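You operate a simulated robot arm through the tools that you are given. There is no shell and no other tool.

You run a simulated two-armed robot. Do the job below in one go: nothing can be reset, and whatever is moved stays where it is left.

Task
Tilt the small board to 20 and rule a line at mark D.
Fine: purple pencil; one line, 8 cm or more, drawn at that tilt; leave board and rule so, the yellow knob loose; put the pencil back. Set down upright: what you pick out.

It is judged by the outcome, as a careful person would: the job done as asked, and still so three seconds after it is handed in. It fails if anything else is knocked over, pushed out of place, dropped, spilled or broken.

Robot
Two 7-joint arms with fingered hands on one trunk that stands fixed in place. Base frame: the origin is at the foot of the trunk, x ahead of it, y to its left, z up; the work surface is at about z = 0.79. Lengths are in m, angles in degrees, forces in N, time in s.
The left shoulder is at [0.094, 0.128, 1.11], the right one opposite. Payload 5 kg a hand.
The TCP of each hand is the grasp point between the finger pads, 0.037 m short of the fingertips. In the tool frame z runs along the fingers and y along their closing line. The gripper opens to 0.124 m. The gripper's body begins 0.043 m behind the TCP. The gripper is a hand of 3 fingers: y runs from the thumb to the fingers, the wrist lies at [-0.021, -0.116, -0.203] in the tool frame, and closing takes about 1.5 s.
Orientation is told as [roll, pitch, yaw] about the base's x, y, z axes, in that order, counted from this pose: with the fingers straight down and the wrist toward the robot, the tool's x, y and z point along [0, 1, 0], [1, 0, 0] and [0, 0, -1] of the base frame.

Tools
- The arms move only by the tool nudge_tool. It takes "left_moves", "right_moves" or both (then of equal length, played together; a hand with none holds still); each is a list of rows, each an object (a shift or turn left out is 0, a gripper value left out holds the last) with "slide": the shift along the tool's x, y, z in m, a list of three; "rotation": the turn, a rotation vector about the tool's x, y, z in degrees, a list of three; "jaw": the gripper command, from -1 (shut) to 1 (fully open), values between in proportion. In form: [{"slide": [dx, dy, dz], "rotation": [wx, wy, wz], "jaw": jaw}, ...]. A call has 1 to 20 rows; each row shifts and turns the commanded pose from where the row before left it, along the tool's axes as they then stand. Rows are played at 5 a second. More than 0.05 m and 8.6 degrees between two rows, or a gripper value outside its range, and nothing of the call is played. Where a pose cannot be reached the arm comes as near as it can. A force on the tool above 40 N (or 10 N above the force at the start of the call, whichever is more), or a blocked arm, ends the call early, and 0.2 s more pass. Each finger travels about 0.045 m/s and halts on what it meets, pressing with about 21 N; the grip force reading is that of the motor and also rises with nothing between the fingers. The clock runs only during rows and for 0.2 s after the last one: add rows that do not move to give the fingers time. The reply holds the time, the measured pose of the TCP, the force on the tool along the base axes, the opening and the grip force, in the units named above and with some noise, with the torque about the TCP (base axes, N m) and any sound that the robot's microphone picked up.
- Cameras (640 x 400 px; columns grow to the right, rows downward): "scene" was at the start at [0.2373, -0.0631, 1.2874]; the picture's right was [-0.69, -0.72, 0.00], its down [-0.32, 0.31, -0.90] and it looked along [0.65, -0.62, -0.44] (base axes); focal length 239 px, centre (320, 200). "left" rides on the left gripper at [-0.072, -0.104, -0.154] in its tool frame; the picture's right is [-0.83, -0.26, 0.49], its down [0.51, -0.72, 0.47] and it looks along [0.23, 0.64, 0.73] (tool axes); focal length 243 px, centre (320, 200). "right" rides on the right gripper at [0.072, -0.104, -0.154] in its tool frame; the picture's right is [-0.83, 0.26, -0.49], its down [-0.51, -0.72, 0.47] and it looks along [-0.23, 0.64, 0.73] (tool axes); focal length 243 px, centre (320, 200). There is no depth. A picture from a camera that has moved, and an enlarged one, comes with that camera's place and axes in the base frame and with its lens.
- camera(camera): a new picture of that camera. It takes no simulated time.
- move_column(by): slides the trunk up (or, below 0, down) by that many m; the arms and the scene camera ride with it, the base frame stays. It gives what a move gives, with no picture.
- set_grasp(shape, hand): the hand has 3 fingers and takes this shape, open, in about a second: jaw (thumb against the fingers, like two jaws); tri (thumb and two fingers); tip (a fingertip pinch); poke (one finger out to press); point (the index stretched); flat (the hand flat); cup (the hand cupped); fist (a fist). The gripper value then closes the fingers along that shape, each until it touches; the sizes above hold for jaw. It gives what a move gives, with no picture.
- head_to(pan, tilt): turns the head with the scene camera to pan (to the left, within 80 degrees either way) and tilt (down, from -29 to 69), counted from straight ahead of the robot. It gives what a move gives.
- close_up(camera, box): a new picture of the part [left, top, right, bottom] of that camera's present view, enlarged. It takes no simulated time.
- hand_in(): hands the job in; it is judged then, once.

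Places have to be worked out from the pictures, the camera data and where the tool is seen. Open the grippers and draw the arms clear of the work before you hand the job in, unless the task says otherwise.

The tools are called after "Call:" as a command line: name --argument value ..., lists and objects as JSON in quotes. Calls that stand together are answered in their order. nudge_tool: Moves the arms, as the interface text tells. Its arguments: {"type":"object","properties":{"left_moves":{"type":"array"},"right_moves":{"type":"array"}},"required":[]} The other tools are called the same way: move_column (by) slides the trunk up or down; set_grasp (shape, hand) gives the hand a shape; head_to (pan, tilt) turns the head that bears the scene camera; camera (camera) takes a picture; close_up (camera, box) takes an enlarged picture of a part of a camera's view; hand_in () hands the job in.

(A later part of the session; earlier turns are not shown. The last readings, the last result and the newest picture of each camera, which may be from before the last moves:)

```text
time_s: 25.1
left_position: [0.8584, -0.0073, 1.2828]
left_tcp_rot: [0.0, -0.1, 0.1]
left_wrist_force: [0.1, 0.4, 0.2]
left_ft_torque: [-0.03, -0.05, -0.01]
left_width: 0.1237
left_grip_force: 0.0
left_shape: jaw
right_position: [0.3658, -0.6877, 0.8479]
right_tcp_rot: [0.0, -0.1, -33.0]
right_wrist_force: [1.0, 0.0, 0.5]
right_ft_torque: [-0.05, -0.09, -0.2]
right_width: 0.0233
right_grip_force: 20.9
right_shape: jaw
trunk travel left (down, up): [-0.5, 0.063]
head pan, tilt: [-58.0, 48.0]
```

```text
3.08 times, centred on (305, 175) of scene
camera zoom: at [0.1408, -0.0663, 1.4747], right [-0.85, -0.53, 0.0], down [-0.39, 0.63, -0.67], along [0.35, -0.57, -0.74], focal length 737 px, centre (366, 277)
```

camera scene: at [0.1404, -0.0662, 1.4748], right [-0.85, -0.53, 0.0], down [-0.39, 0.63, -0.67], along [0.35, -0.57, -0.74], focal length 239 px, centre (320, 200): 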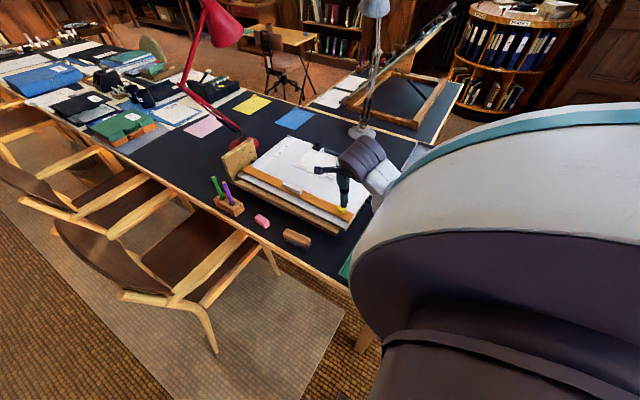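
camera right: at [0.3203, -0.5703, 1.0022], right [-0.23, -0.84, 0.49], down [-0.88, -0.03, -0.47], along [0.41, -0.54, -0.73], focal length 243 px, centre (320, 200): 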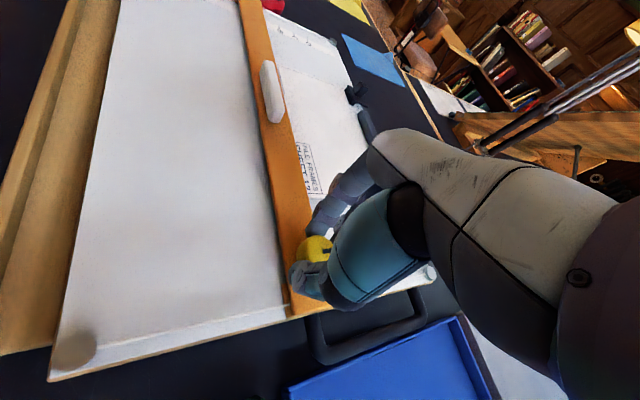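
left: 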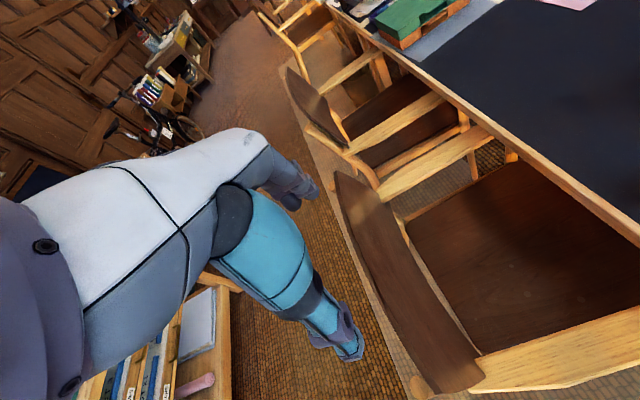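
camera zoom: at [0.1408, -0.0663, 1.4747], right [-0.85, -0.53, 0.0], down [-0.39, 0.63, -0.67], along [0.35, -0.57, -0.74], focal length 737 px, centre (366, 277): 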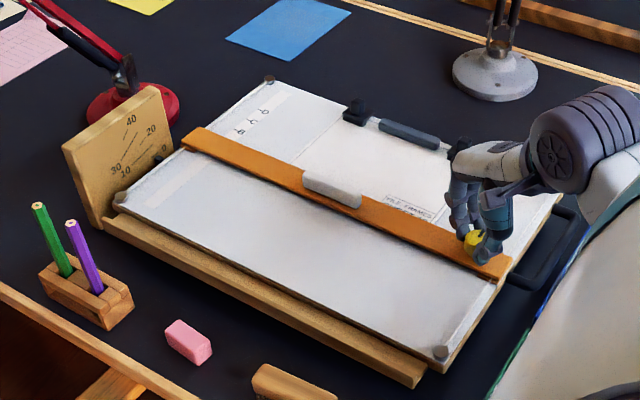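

The rule follows in parallel with ~0 force. I'll continue 6 cm and then check against mark D.

Call:
nudge_tool --right_moves '[{"slide": [-0.01258, 0.00817, 0]}, {"slide": [-0.01258, 0.00817, 0]}, {"slide": [-0.01258, 0.00817, 0]}, {"slide": [-0.01258, 0.00817, 0]}, {}]'

Call:
close_up --camera "right" --box '[220, 0, 420, 120]'

Call:
close_up --camera "scene" --box '[240, 120, 320, 180]'

Call:
close_up --camera "scene" --box '[310, 120, 420, 210]'

```text
time_s: 26.3
left_position: [0.8587, -0.0074, 1.2822]
left_tcp_rot: [0.0, 0.0, 0.1]
left_wrist_force: [0.2, -0.1, -1.0]
left_ft_torque: [0.04, -0.01, -0.02]
left_width: 0.1238
left_grip_force: 0.1
left_shape: jaw
right_position: [0.3673, -0.7483, 0.8488]
right_tcp_rot: [0.0, -0.1, -33.0]
right_wrist_force: [0.9, -1.9, 0.8]
right_ft_torque: [-0.13, -0.06, -0.17]
right_width: 0.0232
right_grip_force: 21.1
right_shape: jaw
trunk travel left (down, up): [-0.5, 0.063]
head pan, tilt: [-58.0, 48.0]
```

```text
3.20 times, centred on (320, 60) of right
camera zoom: at [0.3203, -0.6304, 1.0022], right [-0.23, -0.84, 0.49], down [-0.88, -0.03, -0.47], along [0.41, -0.54, -0.73], focal length 776 px, centre (320, 648)
```

zoom: 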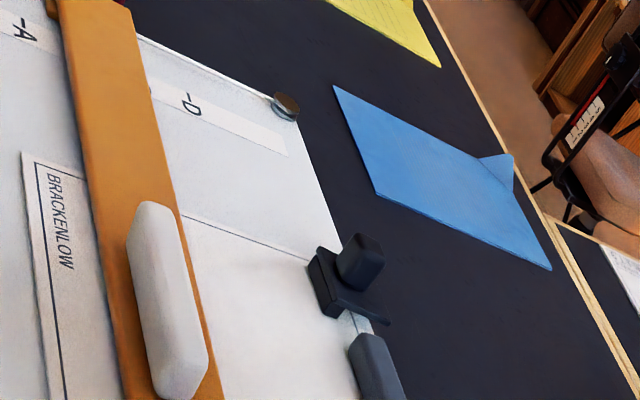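

```text
6.67 times, centred on (280, 150) of scene
camera zoom: at [0.1408, -0.0662, 1.4747], right [-0.85, -0.53, 0.0], down [-0.39, 0.63, -0.67], along [0.35, -0.57, -0.74], focal length 1596 px, centre (587, 533)
```

zoom: 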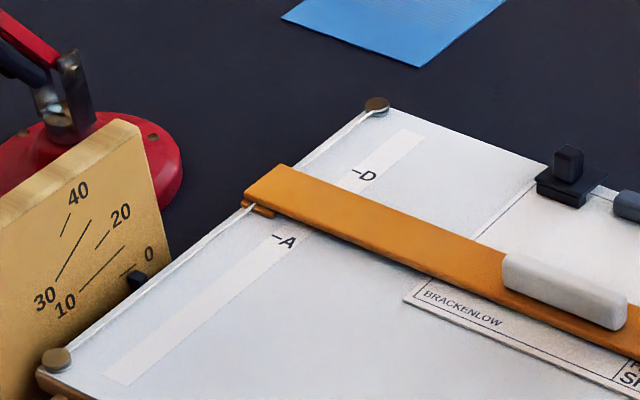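

```text
4.44 times, centred on (365, 165) of scene
camera zoom: at [0.1408, -0.0662, 1.4747], right [-0.85, -0.53, 0.0], down [-0.39, 0.63, -0.67], along [0.35, -0.57, -0.74], focal length 1064 px, centre (120, 356)
```

zoom: 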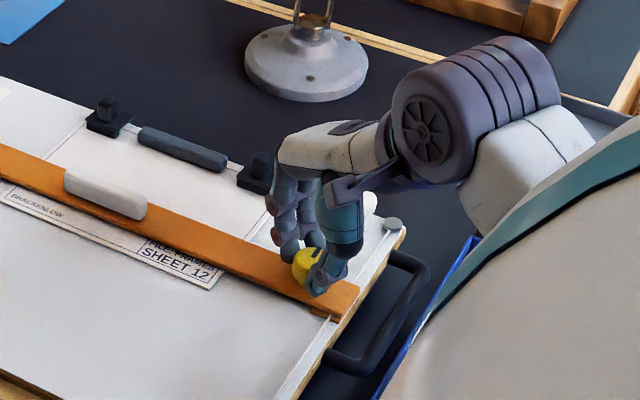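

The far edge of the rule is between C and D, about 1.5 cm short of D's tick by my estimate. I'll move another 12 mm and then release the knob to inspect from a parallax-free position.

Call:
nudge_tool --right_moves '[{"slide": [-0.00503, 0.00327, 0]}, {"slide": [-0.00503, 0.00327, 0]}, {}, {}]'

Call:
close_up --camera "scene" --box '[240, 120, 320, 180]'

Call:
close_up --camera "right" --box '[220, 0, 420, 120]'

Call:
close_up --camera "right" --box '[250, 170, 450, 320]'

```text
time_s: 27.3
left_position: [0.8578, -0.0065, 1.2822]
left_tcp_rot: [0.0, 0.0, 0.1]
left_wrist_force: [0.2, -0.9, 0.7]
left_ft_torque: [0.02, -0.03, 0.0]
left_width: 0.1237
left_grip_force: 0.1
left_shape: jaw
right_position: [0.3658, -0.7597, 0.8486]
right_tcp_rot: [0.0, -0.1, -32.8]
right_wrist_force: [0.6, -0.2, 3.0]
right_ft_torque: [-0.01, -0.07, -0.16]
right_width: 0.0233
right_grip_force: 21.3
right_shape: jaw
trunk travel left (down, up): [-0.5, 0.063]
head pan, tilt: [-58.0, 48.0]
```

```text
6.67 times, centred on (280, 150) of scene
camera zoom: at [0.1404, -0.0659, 1.4748], right [-0.85, -0.53, 0.0], down [-0.39, 0.63, -0.67], along [0.35, -0.57, -0.74], focal length 1596 px, centre (587, 533)
```

zoom: 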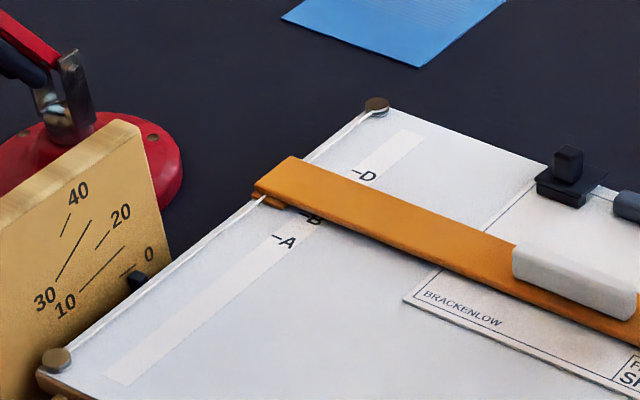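

```text
3.20 times, centred on (320, 60) of right
camera zoom: at [0.3203, -0.6422, 1.0021], right [-0.23, -0.84, 0.49], down [-0.88, -0.03, -0.47], along [0.41, -0.54, -0.73], focal length 776 px, centre (320, 648)
```

zoom: 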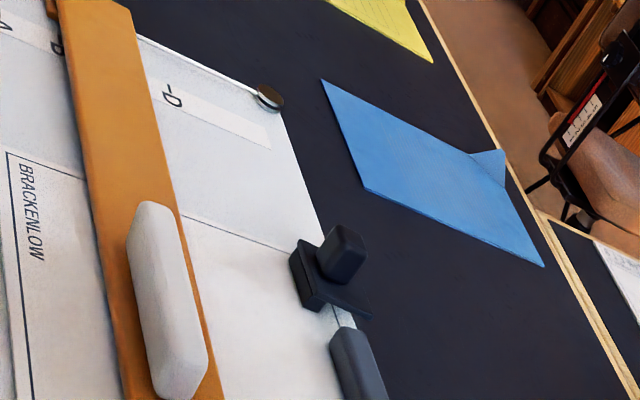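

```text
2.67 times, centred on (350, 245) of right
camera zoom: at [0.3203, -0.6422, 1.0021], right [-0.23, -0.84, 0.49], down [-0.88, -0.03, -0.47], along [0.41, -0.54, -0.73], focal length 647 px, centre (240, 80)
```

zoom: 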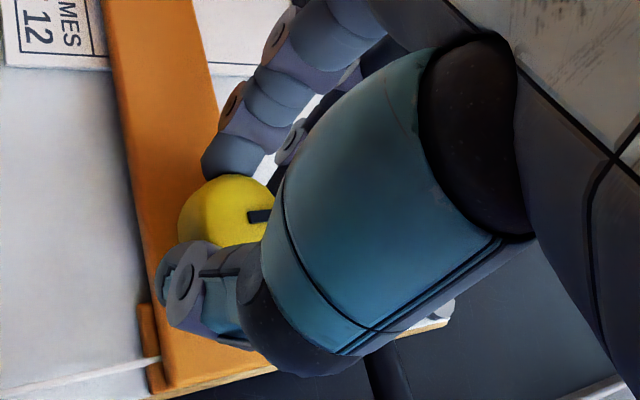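

The knob pointer is still at the loose stop and the rule's far edge is a few mm short of D. I'll release the knob, lift off, and go to a viewpoint in line with the rule edge.

Call:
nudge_tool --right_moves '[{"jaw": 0.3}, {}, {}, {}, {"slide": [0, 0, -0.03]}, {"slide": [0, 0, -0.04]}, {"slide": [0, 0, -0.04]}, {"slide": [0, 0, -0.04]}, {}]'

Call:
camera --camera "right"

```text
time_s: 29.3
left_position: [0.857, -0.0066, 1.282]
left_tcp_rot: [0.0, 0.0, 0.0]
left_wrist_force: [0.8, 0.3, -0.2]
left_ft_torque: [-0.02, 0.0, 0.0]
left_width: 0.1237
left_grip_force: 0.0
left_shape: jaw
right_position: [0.3658, -0.7593, 0.9967]
right_tcp_rot: [0.1, 0.1, -32.9]
right_wrist_force: [-0.1, -1.4, 0.5]
right_ft_torque: [0.0, -0.04, -0.03]
right_width: 0.0804
right_grip_force: 0.1
right_shape: jaw
trunk travel left (down, up): [-0.5, 0.063]
head pan, tilt: [-58.0, 48.0]
```

```text
taken
camera right: at [0.32, -0.6429, 1.1511], right [-0.23, -0.84, 0.49], down [-0.88, -0.03, -0.47], along [0.41, -0.54, -0.73], focal length 243 px, centre (320, 200)
```

right: 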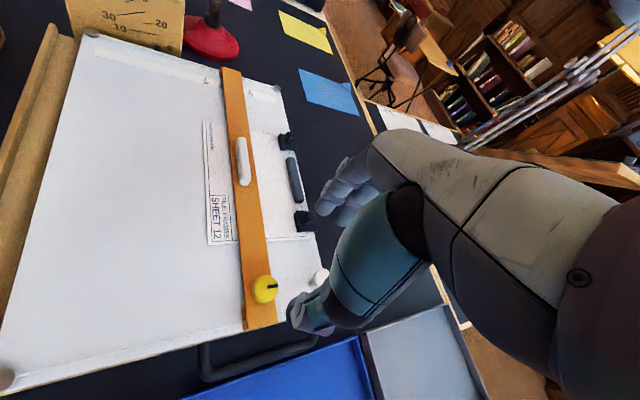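

Knob and rule stayed put on release. Now I'll study the D-handle, white knob and tray gap with close-ups from here.

Call:
close_up --camera "right" --box '[170, 240, 370, 400]'

Call:
close_up --camera "scene" --box '[330, 140, 420, 220]'

```text
2.50 times, centred on (270, 320) of right
camera zoom: at [0.32, -0.6429, 1.1511], right [-0.23, -0.84, 0.49], down [-0.88, -0.03, -0.47], along [0.41, -0.54, -0.73], focal length 606 px, centre (445, -100)
```

zoom: 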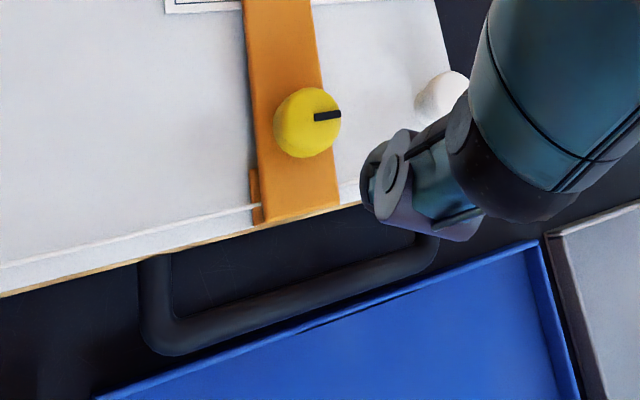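

```text
5.00 times, centred on (375, 180) of scene
camera zoom: at [0.1407, -0.0665, 1.4747], right [-0.85, -0.53, 0.0], down [-0.39, 0.63, -0.67], along [0.35, -0.57, -0.74], focal length 1197 px, centre (45, 300)
```

zoom: 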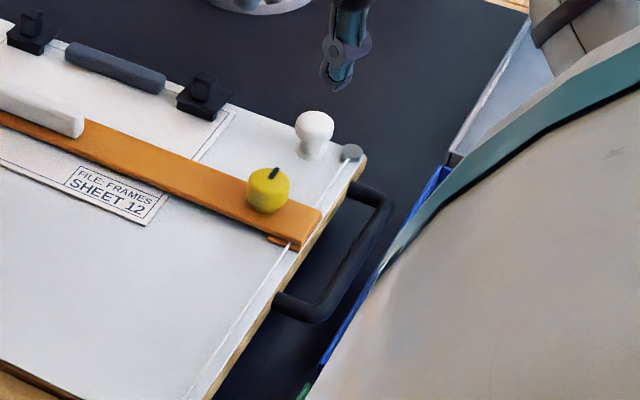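

From these views: near handle corner ≈(0.289,−0.685), far corner ≈(0.285,−0.82), with only ~6 mm between the handle's outer bar and the tray wall. I'll shift the right hand left to inspect the white knob and far-edge bar unobstructed.

Call:
nudge_tool --right_moves '[{"rotation": [0, 0, -8]}, {"rotation": [0, 0, -8]}, {"rotation": [0, 0, -8]}, {"rotation": [0, 0, -9]}, {}]'

Call:
camera --camera "right"

```text
refused: row 4 steps farther than a row can; nothing moved
```

```text
taken
camera right: at [0.32, -0.6429, 1.1511], right [-0.23, -0.84, 0.49], down [-0.88, -0.03, -0.47], along [0.41, -0.54, -0.73], focal length 243 px, centre (320, 200)
```

right: 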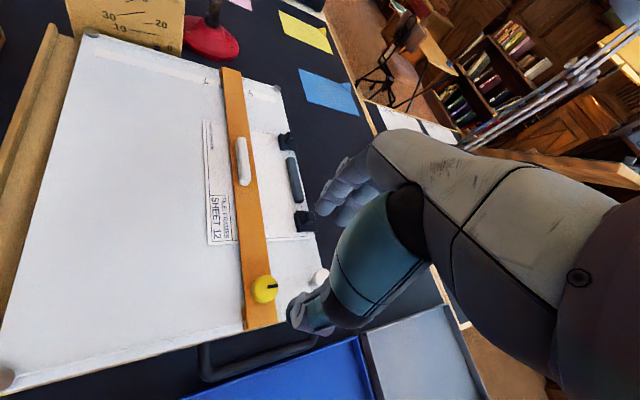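

One rotation step was too large; I'll redo it with smaller steps, then shift 8 cm toward −y to place the camera in line with mark D.

Call:
nudge_tool --right_moves '[{"rotation": [0, 0, -8.2]}, {"rotation": [0, 0, -8.2]}, {"rotation": [0, 0, -8.2]}, {"rotation": [0, 0, -8.2]}, {"slide": [-0.04, 0, 0]}, {"slide": [-0.04, 0, 0]}, {}]'

Call:
camera --camera "right"

Call:
close_up --camera "right" --box '[200, 20, 320, 120]'

Call:
close_up --camera "right" --box '[150, 200, 350, 350]'

```text
time_s: 30.9
left_position: [0.8574, -0.0059, 1.2835]
left_tcp_rot: [0.0, 0.0, 0.2]
left_wrist_force: [-1.0, 0.5, 0.4]
left_ft_torque: [-0.03, 0.0, 0.01]
left_width: 0.1237
left_grip_force: 0.1
left_shape: jaw
right_position: [0.367, -0.8397, 0.9992]
right_tcp_rot: [0.0, -0.1, -0.2]
right_wrist_force: [-1.1, -0.3, 0.3]
right_ft_torque: [-0.03, -0.01, 0.04]
right_width: 0.08
right_grip_force: 0.1
right_shape: jaw
trunk travel left (down, up): [-0.5, 0.063]
head pan, tilt: [-58.0, 48.0]
```

```text
taken
camera right: at [0.2639, -0.7668, 1.1527], right [0.26, -0.83, 0.49], down [-0.72, -0.51, -0.47], along [0.64, -0.23, -0.73], focal length 243 px, centre (320, 200)
```

right: 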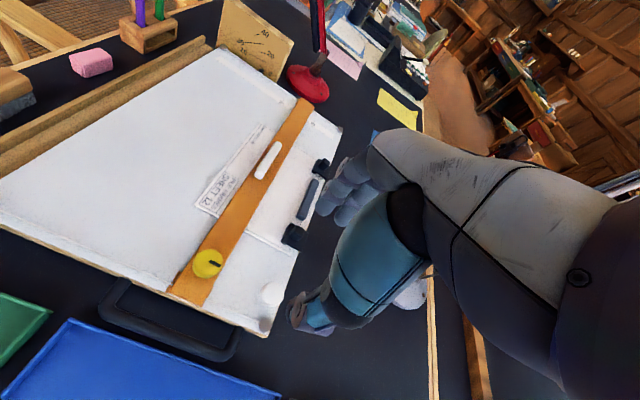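

```text
4.00 times, centred on (260, 70) of right
camera zoom: at [0.2639, -0.7668, 1.1527], right [0.26, -0.83, 0.49], down [-0.72, -0.51, -0.47], along [0.64, -0.23, -0.73], focal length 970 px, centre (560, 720)
```

zoom: 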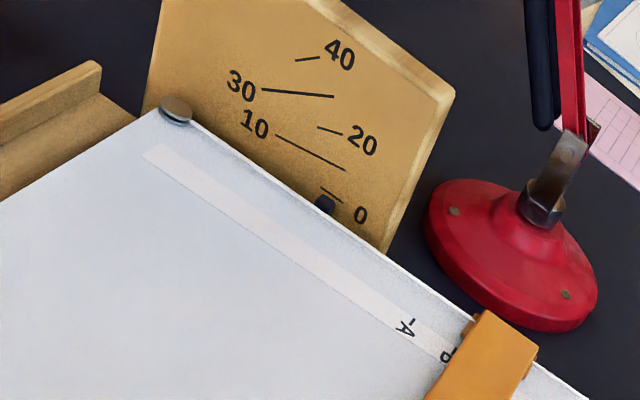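

```text
2.67 times, centred on (250, 275) of right
camera zoom: at [0.2639, -0.7668, 1.1527], right [0.26, -0.83, 0.49], down [-0.72, -0.51, -0.47], along [0.64, -0.23, -0.73], focal length 647 px, centre (507, 0)
```

zoom: 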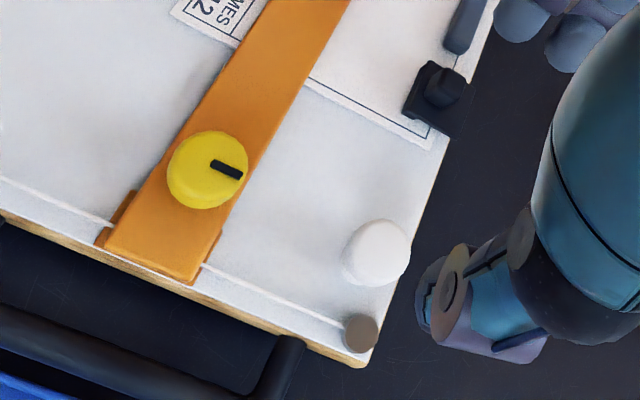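

Re-triangulating with this clear view: board top is z≈0.795 (table lower, ≈0.745), handle bar at x≈0.287, z≈0.788, y −0.69…−0.835, tray wall top ≈0.775, D tick ≈(0.786, −0.79). Let me check the rule edge vs D from this in-line viewpoint.

Call:
close_up --camera "right" --box '[280, 80, 350, 150]'

Call:
close_up --camera "right" --box '[60, 250, 260, 390]'

```text
5.71 times, centred on (315, 115) of right
camera zoom: at [0.2639, -0.7668, 1.1527], right [0.26, -0.83, 0.49], down [-0.72, -0.51, -0.47], along [0.64, -0.23, -0.73], focal length 1386 px, centre (349, 686)
```

zoom: 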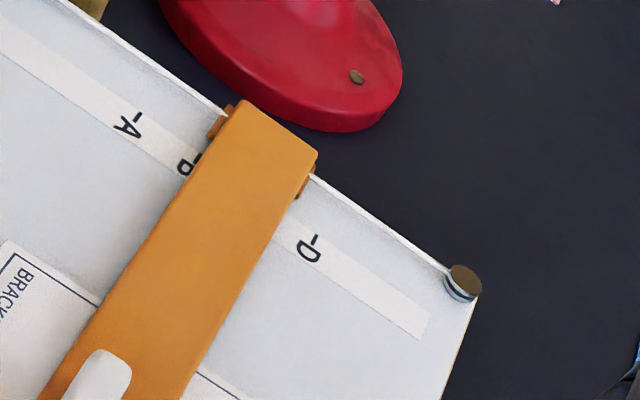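

```text
2.86 times, centred on (160, 320) of right
camera zoom: at [0.2639, -0.7668, 1.1527], right [0.26, -0.83, 0.49], down [-0.72, -0.51, -0.47], along [0.64, -0.23, -0.73], focal length 693 px, centre (777, -143)
```

zoom: 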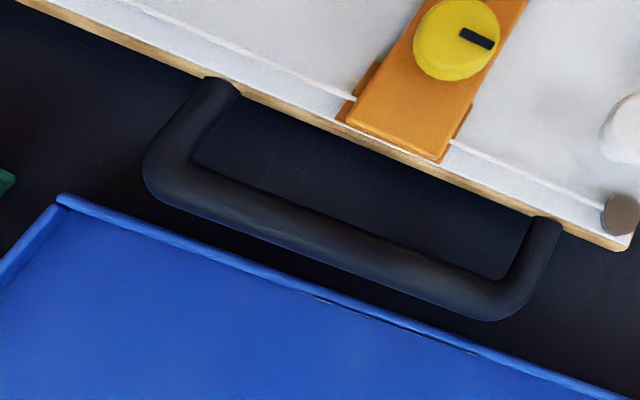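

The handle loop is clear: bar centre x≈0.2855 at y≈−0.77, board side x≈0.3235, tray wall near x≈0.27 (top ≈0.775). I'll bring the right hand over the bar with a narrow opening (~4 cm), thumb above the tray wall, fingers inside the loop, stopping at z≈0.86 to check.

Call:
nudge_tool --right_moves '[{"slide": [0.0217, -0.0267, 0.033], "jaw": -0.4}, {"slide": [0.0217, -0.0267, 0.033]}, {"slide": [0.0217, -0.0267, 0.033]}, {"slide": [0, 0, 0.02]}, {"slide": [0, 0, 0.02]}, {}, {}]'

Call:
camera --camera "right"

Call:
close_up --camera "scene" --box '[330, 140, 420, 220]'

```text
time_s: 32.5
left_position: [0.8575, -0.0067, 1.2821]
left_tcp_rot: [0.0, 0.0, 0.1]
left_wrist_force: [0.1, -0.9, 0.9]
left_ft_torque: [-0.01, -0.01, -0.01]
left_width: 0.124
left_grip_force: 0.1
left_shape: jaw
right_position: [0.2853, -0.774, 0.858]
right_tcp_rot: [0.1, -0.1, -0.1]
right_wrist_force: [-0.2, 0.5, 0.4]
right_ft_torque: [0.0, 0.01, -0.04]
right_width: 0.0377
right_grip_force: 0.0
right_shape: jaw
trunk travel left (down, up): [-0.5, 0.063]
head pan, tilt: [-58.0, 48.0]
```

```text
taken
camera right: at [0.1844, -0.7014, 1.0124], right [0.26, -0.83, 0.49], down [-0.72, -0.5, -0.47], along [0.64, -0.23, -0.73], focal length 243 px, centre (320, 200)
```

right: 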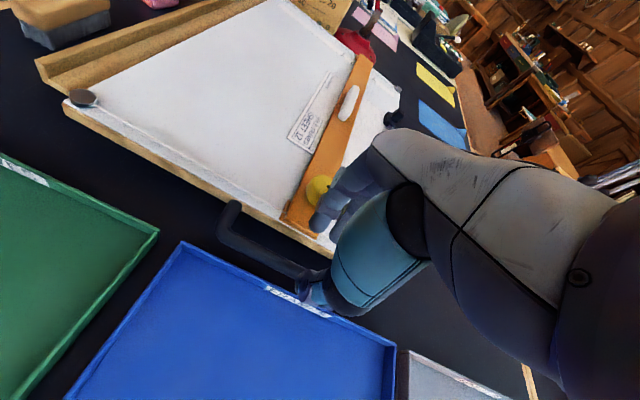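

```text
5.00 times, centred on (375, 180) of scene
camera zoom: at [0.1409, -0.0665, 1.4747], right [-0.85, -0.53, 0.0], down [-0.39, 0.63, -0.67], along [0.35, -0.57, -0.74], focal length 1197 px, centre (45, 300)
```

zoom: 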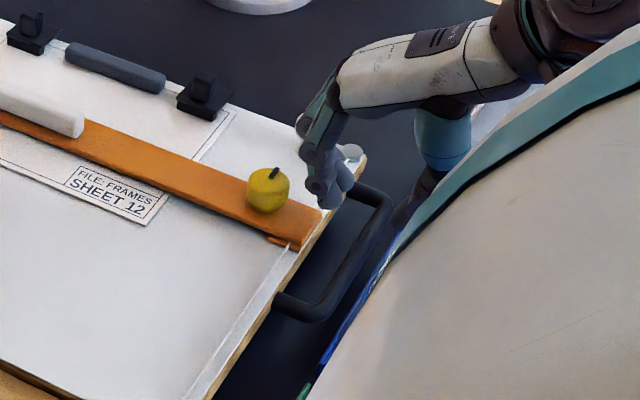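

The fingers should enter between the board side and the bar. I'll zoom the right view on the fingertips to verify clearance.

Call:
close_up --camera "right" --box '[210, 150, 390, 330]'

Call:
close_up --camera "scene" --box '[365, 155, 415, 205]'

```text
2.22 times, centred on (300, 240) of right
camera zoom: at [0.1844, -0.7014, 1.0124], right [0.26, -0.83, 0.49], down [-0.72, -0.5, -0.47], along [0.64, -0.23, -0.73], focal length 539 px, centre (364, 111)
```

zoom: 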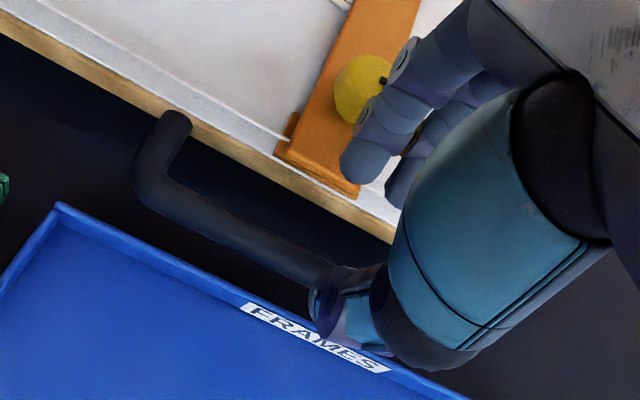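

```text
8.00 times, centred on (390, 180) of scene
camera zoom: at [0.1409, -0.0665, 1.4747], right [-0.85, -0.53, 0.0], down [-0.39, 0.63, -0.67], along [0.35, -0.57, -0.74], focal length 1916 px, centre (-240, 360)
```

zoom: 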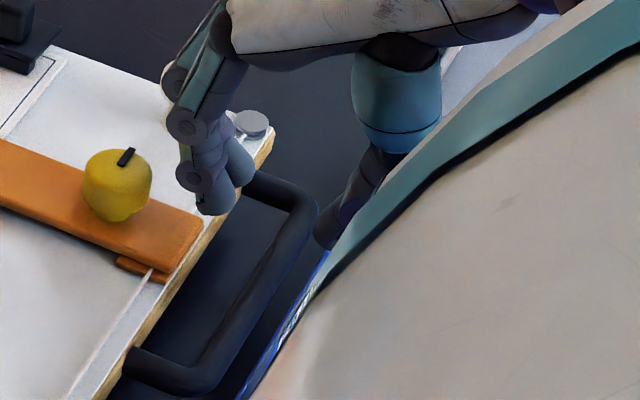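

Fingertip centre would be x≈0.311 at depth, slightly near the board side, so I'll shift −2 mm and descend to z≈0.818 slowly.

Call:
nudge_tool --right_moves '[{"slide": [0, -0.002, 0.01]}, {"slide": [0, 0, 0.01]}, {"slide": [0, 0, 0.01]}, {"slide": [0, 0, 0.01]}, {}]'

Call:
close_up --camera "right" --box '[210, 150, 390, 330]'

Call:
close_up --camera "scene" --box '[365, 155, 415, 205]'

```text
time_s: 33.7
left_position: [0.8564, -0.006, 1.2834]
left_tcp_rot: [-0.1, -0.1, 0.2]
left_wrist_force: [-1.0, 0.7, 0.4]
left_ft_torque: [0.04, 0.02, 0.02]
left_width: 0.1235
left_grip_force: 0.1
left_shape: jaw
right_position: [0.2844, -0.7722, 0.8208]
right_tcp_rot: [0.0, -0.2, -0.2]
right_wrist_force: [-9.4, -3.0, 20.9]
right_ft_torque: [0.01, -0.62, -0.03]
right_width: 0.0362
right_grip_force: 0.0
right_shape: jaw
trunk travel left (down, up): [-0.5, 0.063]
head pan, tilt: [-58.0, 48.0]
```

```text
2.22 times, centred on (300, 240) of right
camera zoom: at [0.1817, -0.6997, 0.9748], right [0.26, -0.83, 0.5], down [-0.72, -0.51, -0.47], along [0.64, -0.24, -0.73], focal length 539 px, centre (364, 111)
```

zoom: 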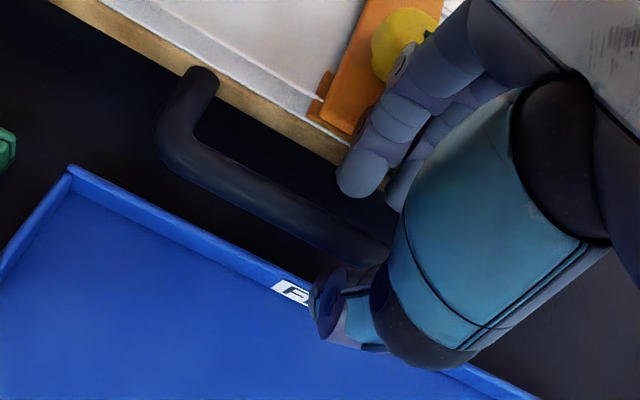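

```text
8.00 times, centred on (390, 180) of scene
camera zoom: at [0.1387, -0.0641, 1.4752], right [-0.85, -0.53, 0.0], down [-0.39, 0.63, -0.67], along [0.36, -0.57, -0.74], focal length 1916 px, centre (-240, 360)
```

zoom: 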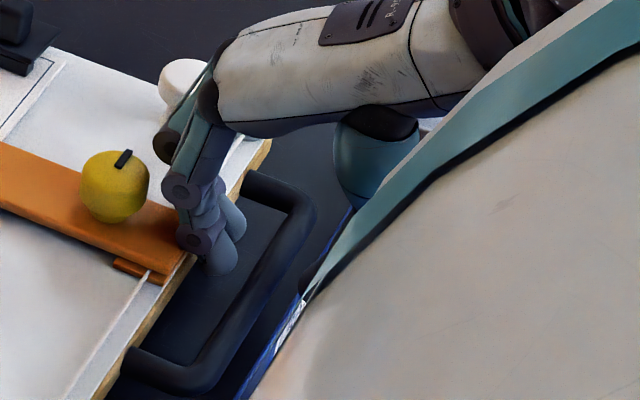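

Contact: ~21 N upward and −9 N in x with torque placing it on the finger-knuckle side, i.e. a knuckle is resting on the board edge. I'll back up 1.5 cm right away.

Call:
nudge_tool --right_moves '[{"slide": [0, 0, -0.008]}, {"slide": [0, 0, -0.008]}, {}]'

Call:
camera --camera "right"

Call:
camera --camera "scene"

```text
time_s: 34.5
left_position: [0.8566, -0.0082, 1.2827]
left_tcp_rot: [0.1, 0.0, 0.1]
left_wrist_force: [-0.7, 0.4, 0.5]
left_ft_torque: [0.03, 0.01, -0.02]
left_width: 0.1234
left_grip_force: 0.1
left_shape: jaw
right_position: [0.2848, -0.7722, 0.8343]
right_tcp_rot: [-0.1, -0.1, -0.2]
right_wrist_force: [0.3, -0.3, -0.1]
right_ft_torque: [0.04, 0.01, 0.01]
right_width: 0.0376
right_grip_force: 0.0
right_shape: jaw
trunk travel left (down, up): [-0.5, 0.063]
head pan, tilt: [-58.0, 48.0]
```

```text
taken
camera right: at [0.1827, -0.701, 0.9884], right [0.26, -0.83, 0.49], down [-0.72, -0.5, -0.47], along [0.64, -0.23, -0.73], focal length 243 px, centre (320, 200)
```

right: 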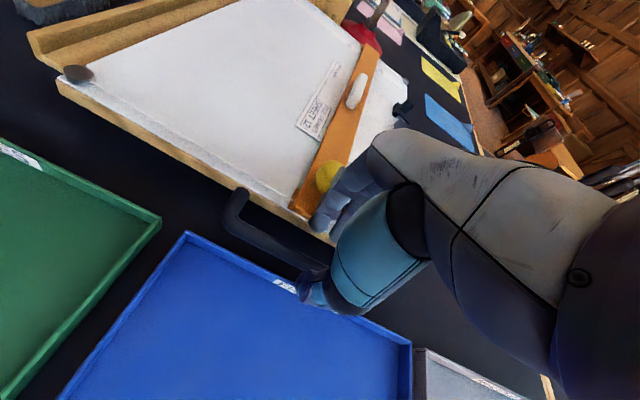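

```text
taken
camera scene: at [0.1406, -0.0666, 1.4747], right [-0.85, -0.53, 0.0], down [-0.39, 0.63, -0.67], along [0.35, -0.57, -0.74], focal length 239 px, centre (320, 200)
```

scene: 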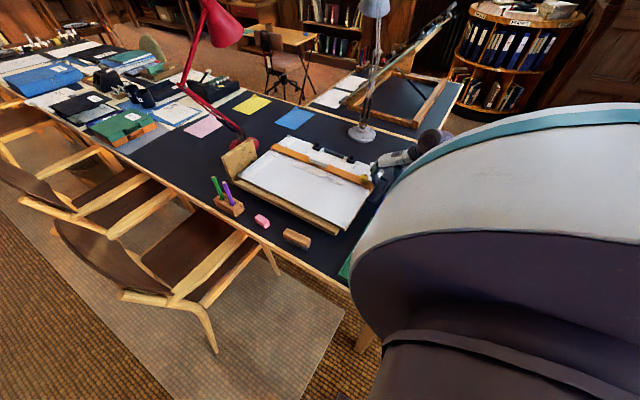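

Released cleanly with zero force. The fingers' knuckles don't fit beside the board there, so I'll use the sturdy white knob near the far corner (≈(0.364, −0.85, top 0.823)) to feel the tilt: first go above it with yaw −60.

Call:
nudge_tool --right_moves '[{"slide": [0, 0, -0.04]}, {"slide": [0, 0, -0.04]}, {"rotation": [0, 0, 7.5], "jaw": 0.2}, {"rotation": [0, 0, 7.5]}, {"rotation": [0, 0, 7.5]}, {"rotation": [0, 0, 7.5]}, {"rotation": [0, 0, 7.5]}, {"rotation": [0, 0, 7.5]}, {"rotation": [0, 0, 7.5]}, {"rotation": [0, 0, 7.5]}, {"slide": [0.0098, 0.0357, 0]}, {"slide": [0.0098, 0.0357, 0]}, {"slide": [0.0098, 0.0357, 0]}, {}]'

Call:
camera --camera "right"

Call:
close_up --camera "scene" --box '[220, 110, 420, 240]'

```text
time_s: 37.5
left_position: [0.8574, -0.0082, 1.2827]
left_tcp_rot: [0.0, 0.0, 0.1]
left_wrist_force: [-0.5, -0.7, 0.4]
left_ft_torque: [0.0, -0.02, 0.0]
left_width: 0.1236
left_grip_force: 0.0
left_shape: jaw
right_position: [0.3637, -0.8541, 0.915]
right_tcp_rot: [0.2, 0.0, -60.2]
right_wrist_force: [-0.8, 0.5, 0.0]
right_ft_torque: [-0.01, -0.01, -0.06]
right_width: 0.0738
right_grip_force: 0.0
right_shape: jaw
trunk travel left (down, up): [-0.5, 0.063]
head pan, tilt: [-58.0, 48.0]
```

```text
taken
camera right: at [0.3768, -0.7266, 1.0691], right [-0.59, -0.64, 0.49], down [-0.8, 0.37, -0.47], along [0.12, -0.67, -0.73], focal length 243 px, centre (320, 200)
```

right: 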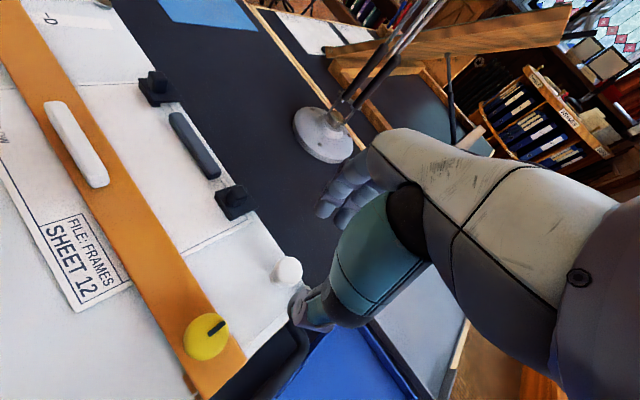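

```text
3.08 times, centred on (320, 175) of scene
camera zoom: at [0.14, -0.0661, 1.4748], right [-0.85, -0.53, 0.0], down [-0.39, 0.63, -0.67], along [0.36, -0.57, -0.74], focal length 737 px, centre (320, 277)
```

zoom: 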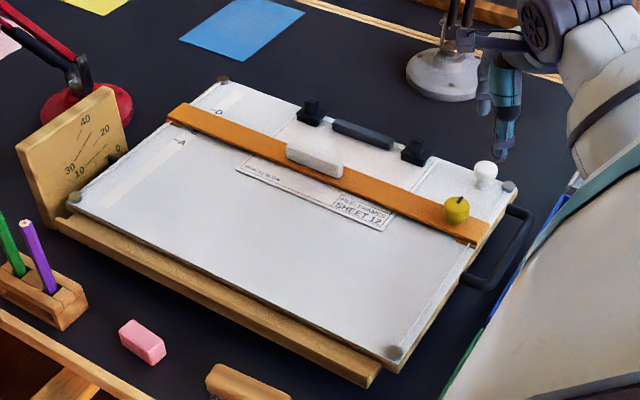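

I'm directly above the white knob. I'll descend to z≈0.84 watching forces.

Call:
nudge_tool --right_moves '[{"slide": [0, 0, 0.03]}, {"slide": [0, 0, 0.025]}, {"slide": [0, 0, 0.01]}, {"slide": [0, 0, 0.008]}, {}]'

Call:
close_up --camera "right" --box '[200, 170, 400, 340]'

Call:
close_up --camera "scene" --box '[340, 130, 420, 200]'

```text
time_s: 38.7
left_position: [0.8579, -0.0073, 1.2826]
left_tcp_rot: [0.0, 0.1, 0.0]
left_wrist_force: [0.0, 0.6, -0.1]
left_ft_torque: [0.0, -0.01, 0.0]
left_width: 0.1236
left_grip_force: 0.0
left_shape: jaw
right_position: [0.3637, -0.852, 0.8421]
right_tcp_rot: [0.2, 0.0, -60.2]
right_wrist_force: [0.3, 0.3, 0.0]
right_ft_torque: [0.01, -0.01, -0.03]
right_width: 0.074
right_grip_force: 0.0
right_shape: jaw
trunk travel left (down, up): [-0.5, 0.063]
head pan, tilt: [-58.0, 48.0]
```

```text
2.35 times, centred on (300, 255) of right
camera zoom: at [0.3761, -0.7262, 0.9956], right [-0.59, -0.64, 0.49], down [-0.8, 0.37, -0.47], along [0.12, -0.67, -0.73], focal length 571 px, centre (367, 71)
```

zoom: 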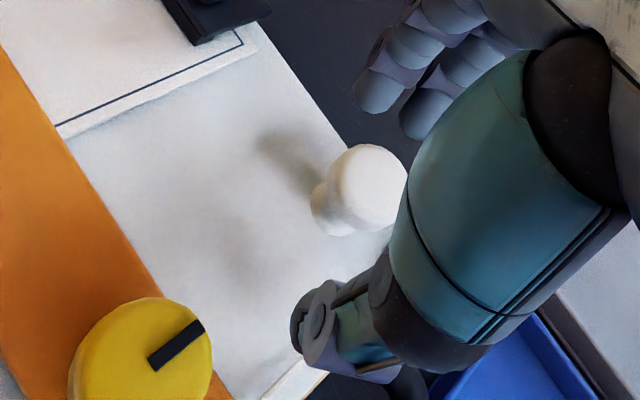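

```text
5.71 times, centred on (380, 165) of scene
camera zoom: at [0.1404, -0.0661, 1.4748], right [-0.85, -0.53, 0.0], down [-0.39, 0.63, -0.67], along [0.35, -0.57, -0.74], focal length 1368 px, centre (-23, 400)
```

zoom: 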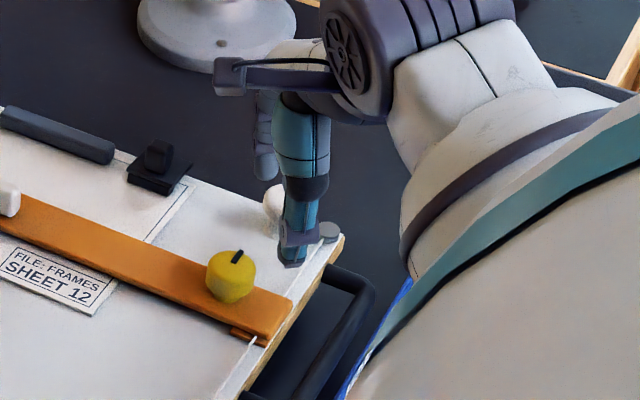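

The white knob sits between thumb and fingers. I'll grip it and test a small twist first, reading torque.

Call:
nudge_tool --right_moves '[{"jaw": -1}, {}, {}, {}, {}, {}]'

Call:
close_up --camera "right" --box '[200, 170, 400, 340]'

```text
time_s: 40.1
left_position: [0.8578, -0.0079, 1.2821]
left_tcp_rot: [0.0, 0.0, 0.1]
left_wrist_force: [0.6, 0.4, 0.6]
left_ft_torque: [0.0, 0.0, 0.0]
left_width: 0.1239
left_grip_force: 0.1
left_shape: jaw
right_position: [0.3626, -0.8526, 0.8428]
right_tcp_rot: [0.1, 0.1, -60.2]
right_wrist_force: [-0.6, 0.9, 0.1]
right_ft_torque: [0.0, -0.03, -0.01]
right_width: 0.0228
right_grip_force: 21.3
right_shape: jaw
trunk travel left (down, up): [-0.5, 0.063]
head pan, tilt: [-58.0, 48.0]
```

```text
2.35 times, centred on (300, 255) of right
camera zoom: at [0.3762, -0.7262, 0.9955], right [-0.59, -0.64, 0.49], down [-0.8, 0.37, -0.47], along [0.12, -0.67, -0.73], focal length 571 px, centre (367, 71)
```

zoom: 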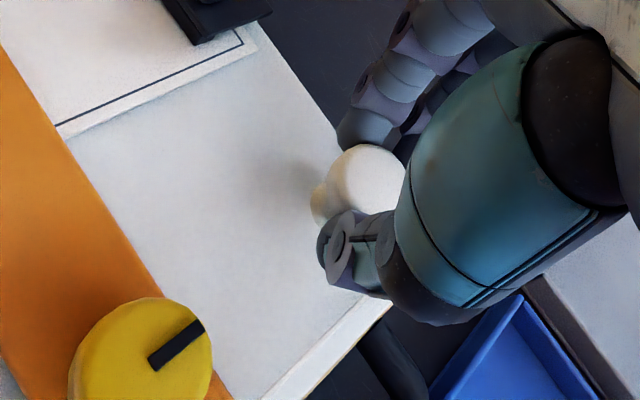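

Gripped firmly on the white knob. I'll try a tiny lift (about 1°, ~6 mm) along the hinge arc and read the force.

Call:
nudge_tool --right_moves '[{"slide": [0.0002, -0.0004, -0.0028], "rotation": [-0.43, -0.25, 0]}, {"slide": [0.0002, -0.0004, -0.0028], "rotation": [-0.43, -0.25, 0]}, {}]'

Call:
close_up --camera "right" --box '[200, 170, 400, 340]'

Call:
close_up --camera "scene" --box '[220, 110, 420, 240]'

```text
time_s: 40.9
left_position: [0.8585, -0.0069, 1.2818]
left_tcp_rot: [0.0, 0.0, 0.2]
left_wrist_force: [0.0, -1.2, 0.0]
left_ft_torque: [-0.04, -0.02, -0.02]
left_width: 0.1236
left_grip_force: 0.1
left_shape: jaw
right_position: [0.3639, -0.8522, 0.8468]
right_tcp_rot: [-0.4, -0.9, -60.1]
right_wrist_force: [-0.3, 2.5, -4.4]
right_ft_torque: [0.09, 0.02, -0.02]
right_width: 0.0227
right_grip_force: 21.3
right_shape: jaw
trunk travel left (down, up): [-0.5, 0.063]
head pan, tilt: [-58.0, 48.0]
```

```text
2.35 times, centred on (300, 255) of right
camera zoom: at [0.3763, -0.7228, 0.9988], right [-0.59, -0.63, 0.5], down [-0.8, 0.37, -0.48], along [0.12, -0.68, -0.72], focal length 571 px, centre (367, 71)
```

zoom: 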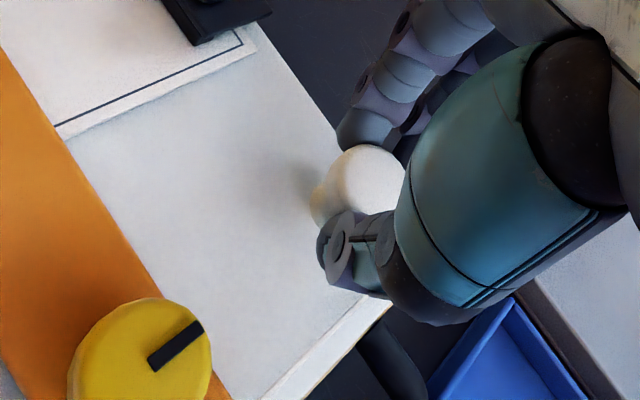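

```text
3.08 times, centred on (320, 175) of scene
camera zoom: at [0.1409, -0.0666, 1.4747], right [-0.85, -0.53, 0.0], down [-0.39, 0.63, -0.67], along [0.35, -0.57, -0.74], focal length 737 px, centre (320, 277)
```

zoom: 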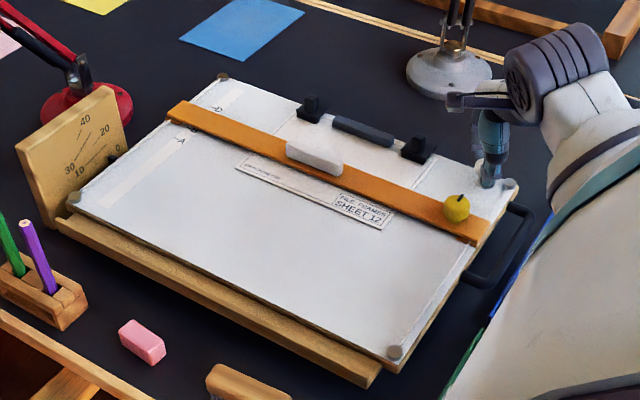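

The board lifts with only ~4 N, no lock engaged. I'll continue along the arc about 4 more degrees and check.

Call:
nudge_tool --right_moves '[{"slide": [0.0004, -0.0007, -0.0054], "rotation": [-0.866, -0.5, 0]}, {"slide": [0.0004, -0.0007, -0.0054], "rotation": [-0.866, -0.5, 0]}, {"slide": [0.0004, -0.0007, -0.0054], "rotation": [-0.866, -0.5, 0]}, {"slide": [0.0004, -0.0007, -0.0054], "rotation": [-0.866, -0.5, 0]}, {}]'

Call:
close_up --camera "right" --box '[0, 0, 400, 340]'

Call:
close_up --camera "scene" --box '[220, 110, 420, 240]'

```text
time_s: 42.1
left_position: [0.8574, -0.0064, 1.2815]
left_tcp_rot: [0.0, 0.0, 0.1]
left_wrist_force: [0.2, 0.5, 0.0]
left_ft_torque: [0.04, 0.04, 0.01]
left_width: 0.1239
left_grip_force: 0.2
left_shape: jaw
right_position: [0.3636, -0.847, 0.8688]
right_tcp_rot: [-2.4, -4.5, -60.1]
right_wrist_force: [-1.3, 9.7, -1.9]
right_ft_torque: [0.3, 0.08, 0.0]
right_width: 0.0223
right_grip_force: 21.1
right_shape: jaw
trunk travel left (down, up): [-0.5, 0.063]
head pan, tilt: [-58.0, 48.0]
```

```text
1.18 times, centred on (200, 170) of right
camera zoom: at [0.3764, -0.7075, 1.0115], right [-0.59, -0.59, 0.55], down [-0.8, 0.33, -0.5], along [0.12, -0.73, -0.67], focal length 285 px, centre (461, 235)
```

zoom: 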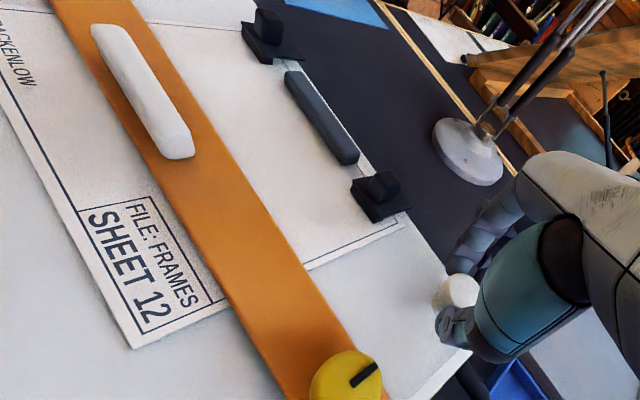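

```text
3.08 times, centred on (320, 175) of scene
camera zoom: at [0.1407, -0.0655, 1.4748], right [-0.85, -0.53, 0.0], down [-0.39, 0.63, -0.67], along [0.35, -0.57, -0.74], focal length 737 px, centre (320, 277)
```

zoom: 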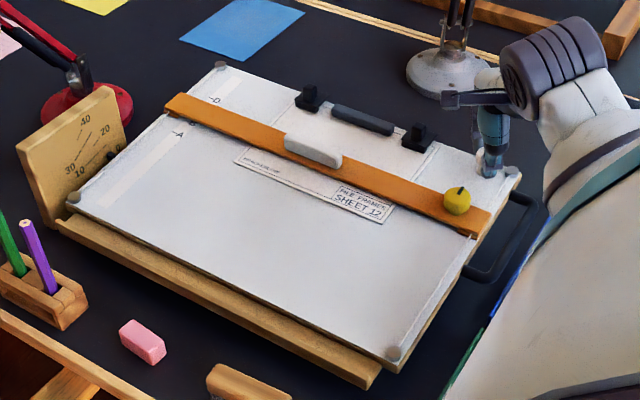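

The board is at ~5° and follows; there's a ~10 N pull toward +y, so the hinge is a bit lower than I assumed. I'll correct 2 mm in +y and continue with a larger y component.

Call:
nudge_tool --right_moves '[{"slide": [0.001, -0.0017, 0]}, {"slide": [0.0007, -0.0012, -0.0054], "rotation": [-0.866, -0.5, 0]}, {"slide": [0.0007, -0.0012, -0.0054], "rotation": [-0.866, -0.5, 0]}, {"slide": [0.0007, -0.0012, -0.0054], "rotation": [-0.866, -0.5, 0]}, {}]'

Call:
close_up --camera "scene" --box '[220, 110, 420, 240]'

```text
time_s: 43.3
left_position: [0.8569, -0.008, 1.2833]
left_tcp_rot: [0.1, 0.0, 0.1]
left_wrist_force: [-0.5, -0.3, -0.3]
left_ft_torque: [0.03, 0.01, -0.01]
left_width: 0.1236
left_grip_force: 0.0
left_shape: jaw
right_position: [0.3628, -0.8392, 0.8848]
right_tcp_rot: [-3.9, -7.1, -60.0]
right_wrist_force: [-2.2, -4.2, 2.7]
right_ft_torque: [-0.14, -0.02, -0.05]
right_width: 0.0225
right_grip_force: 20.8
right_shape: jaw
trunk travel left (down, up): [-0.5, 0.063]
head pan, tilt: [-58.0, 48.0]
```

```text
3.08 times, centred on (320, 175) of scene
camera zoom: at [0.1402, -0.0666, 1.4748], right [-0.85, -0.53, 0.0], down [-0.39, 0.63, -0.67], along [0.35, -0.57, -0.74], focal length 737 px, centre (320, 277)
```

zoom: 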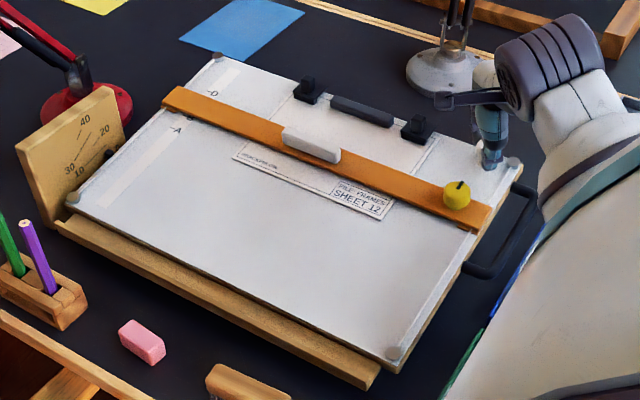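

Forces are small now (−4 N y), so the arc is close. Continue ~4° more with a slightly smaller y rate.

Call:
nudge_tool --right_moves '[{"slide": [0.0003, -0.0005, -0.0053], "rotation": [-0.866, -0.5, 0]}, {"slide": [0.0005, -0.0009, -0.0053], "rotation": [-0.866, -0.5, 0]}, {"slide": [0.0005, -0.0009, -0.0053], "rotation": [-0.866, -0.5, 0]}, {"slide": [0.0005, -0.0009, -0.0053], "rotation": [-0.866, -0.5, 0]}, {}]'

Call:
close_up --camera "scene" --box '[215, 110, 305, 190]'

Call:
close_up --camera "scene" --box '[220, 110, 420, 240]'

```text
time_s: 44.5
left_position: [0.8585, -0.0078, 1.2816]
left_tcp_rot: [0.0, 0.0, 0.2]
left_wrist_force: [-0.4, 1.3, 0.3]
left_ft_torque: [0.03, -0.02, 0.0]
left_width: 0.1236
left_grip_force: 0.0
left_shape: jaw
right_position: [0.3644, -0.8329, 0.9048]
right_tcp_rot: [-6.0, -10.4, -59.7]
right_wrist_force: [-2.4, 2.1, -2.9]
right_ft_torque: [0.12, 0.05, -0.03]
right_width: 0.0223
right_grip_force: 20.8
right_shape: jaw
trunk travel left (down, up): [-0.5, 0.063]
head pan, tilt: [-58.0, 48.0]
```

```text
5.00 times, centred on (260, 150) of scene
camera zoom: at [0.1406, -0.0665, 1.4747], right [-0.85, -0.53, 0.0], down [-0.39, 0.63, -0.67], along [0.35, -0.57, -0.74], focal length 1197 px, centre (620, 450)
```

zoom: 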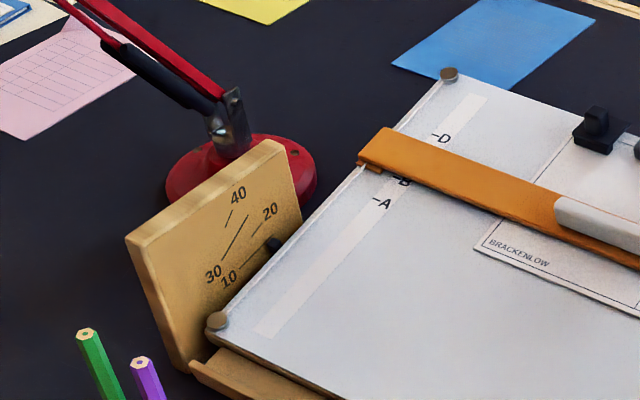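

```text
3.08 times, centred on (320, 175) of scene
camera zoom: at [0.1406, -0.0665, 1.4747], right [-0.85, -0.53, 0.0], down [-0.39, 0.63, -0.67], along [0.35, -0.57, -0.74], focal length 737 px, centre (320, 277)
```

zoom: 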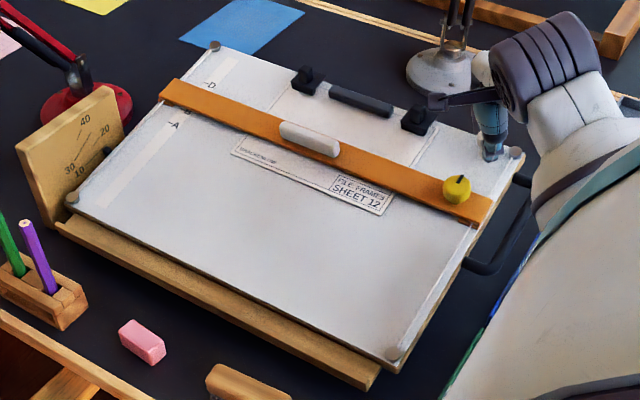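

Board at ~12°, rule holding position. Continue 5° more.

Call:
nudge_tool --right_moves '[{"slide": [0.0005, -0.0009, -0.0053], "rotation": [-0.866, -0.5, 0]}, {"slide": [0.0005, -0.0009, -0.0053], "rotation": [-0.866, -0.5, 0]}, {"slide": [0.0005, -0.0009, -0.0053], "rotation": [-0.866, -0.5, 0]}, {"slide": [0.0005, -0.0009, -0.0053], "rotation": [-0.866, -0.5, 0]}, {"slide": [0.0005, -0.0009, -0.0053], "rotation": [-0.866, -0.5, 0]}, {}]'

Call:
close_up --camera "scene" --box '[215, 110, 305, 190]'

Call:
close_up --camera "scene" --box '[240, 130, 290, 170]'

```text
time_s: 45.9
left_position: [0.8566, -0.0076, 1.2829]
left_tcp_rot: [0.0, 0.0, 0.1]
left_wrist_force: [-0.5, -0.2, -0.4]
left_ft_torque: [0.03, -0.01, -0.03]
left_width: 0.1235
left_grip_force: 0.0
left_shape: jaw
right_position: [0.3628, -0.8209, 0.9299]
right_tcp_rot: [-8.5, -14.9, -59.1]
right_wrist_force: [-2.0, 4.9, -1.4]
right_ft_torque: [0.16, 0.06, -0.02]
right_width: 0.0227
right_grip_force: 21.0
right_shape: jaw
trunk travel left (down, up): [-0.5, 0.063]
head pan, tilt: [-58.0, 48.0]
```

```text
5.00 times, centred on (260, 150) of scene
camera zoom: at [0.1404, -0.0659, 1.4748], right [-0.85, -0.53, 0.0], down [-0.39, 0.63, -0.67], along [0.35, -0.57, -0.74], focal length 1197 px, centre (620, 450)
```

zoom: 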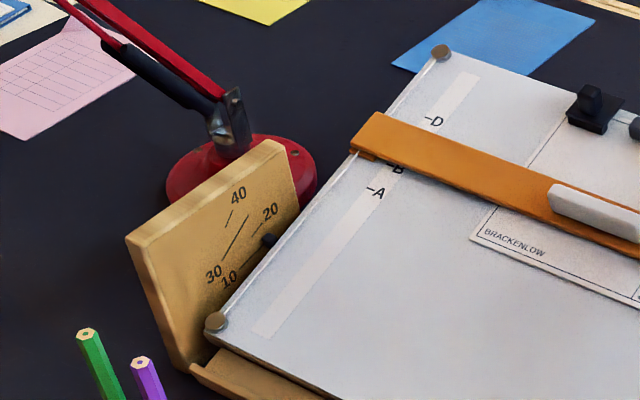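

```text
10.00 times, centred on (265, 150) of scene
camera zoom: at [0.1404, -0.0659, 1.4748], right [-0.85, -0.53, 0.0], down [-0.39, 0.63, -0.67], along [0.35, -0.57, -0.74], focal length 2394 px, centre (870, 700)
```

zoom: 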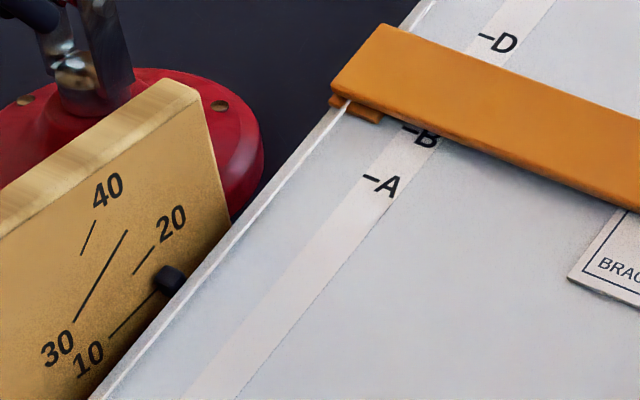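

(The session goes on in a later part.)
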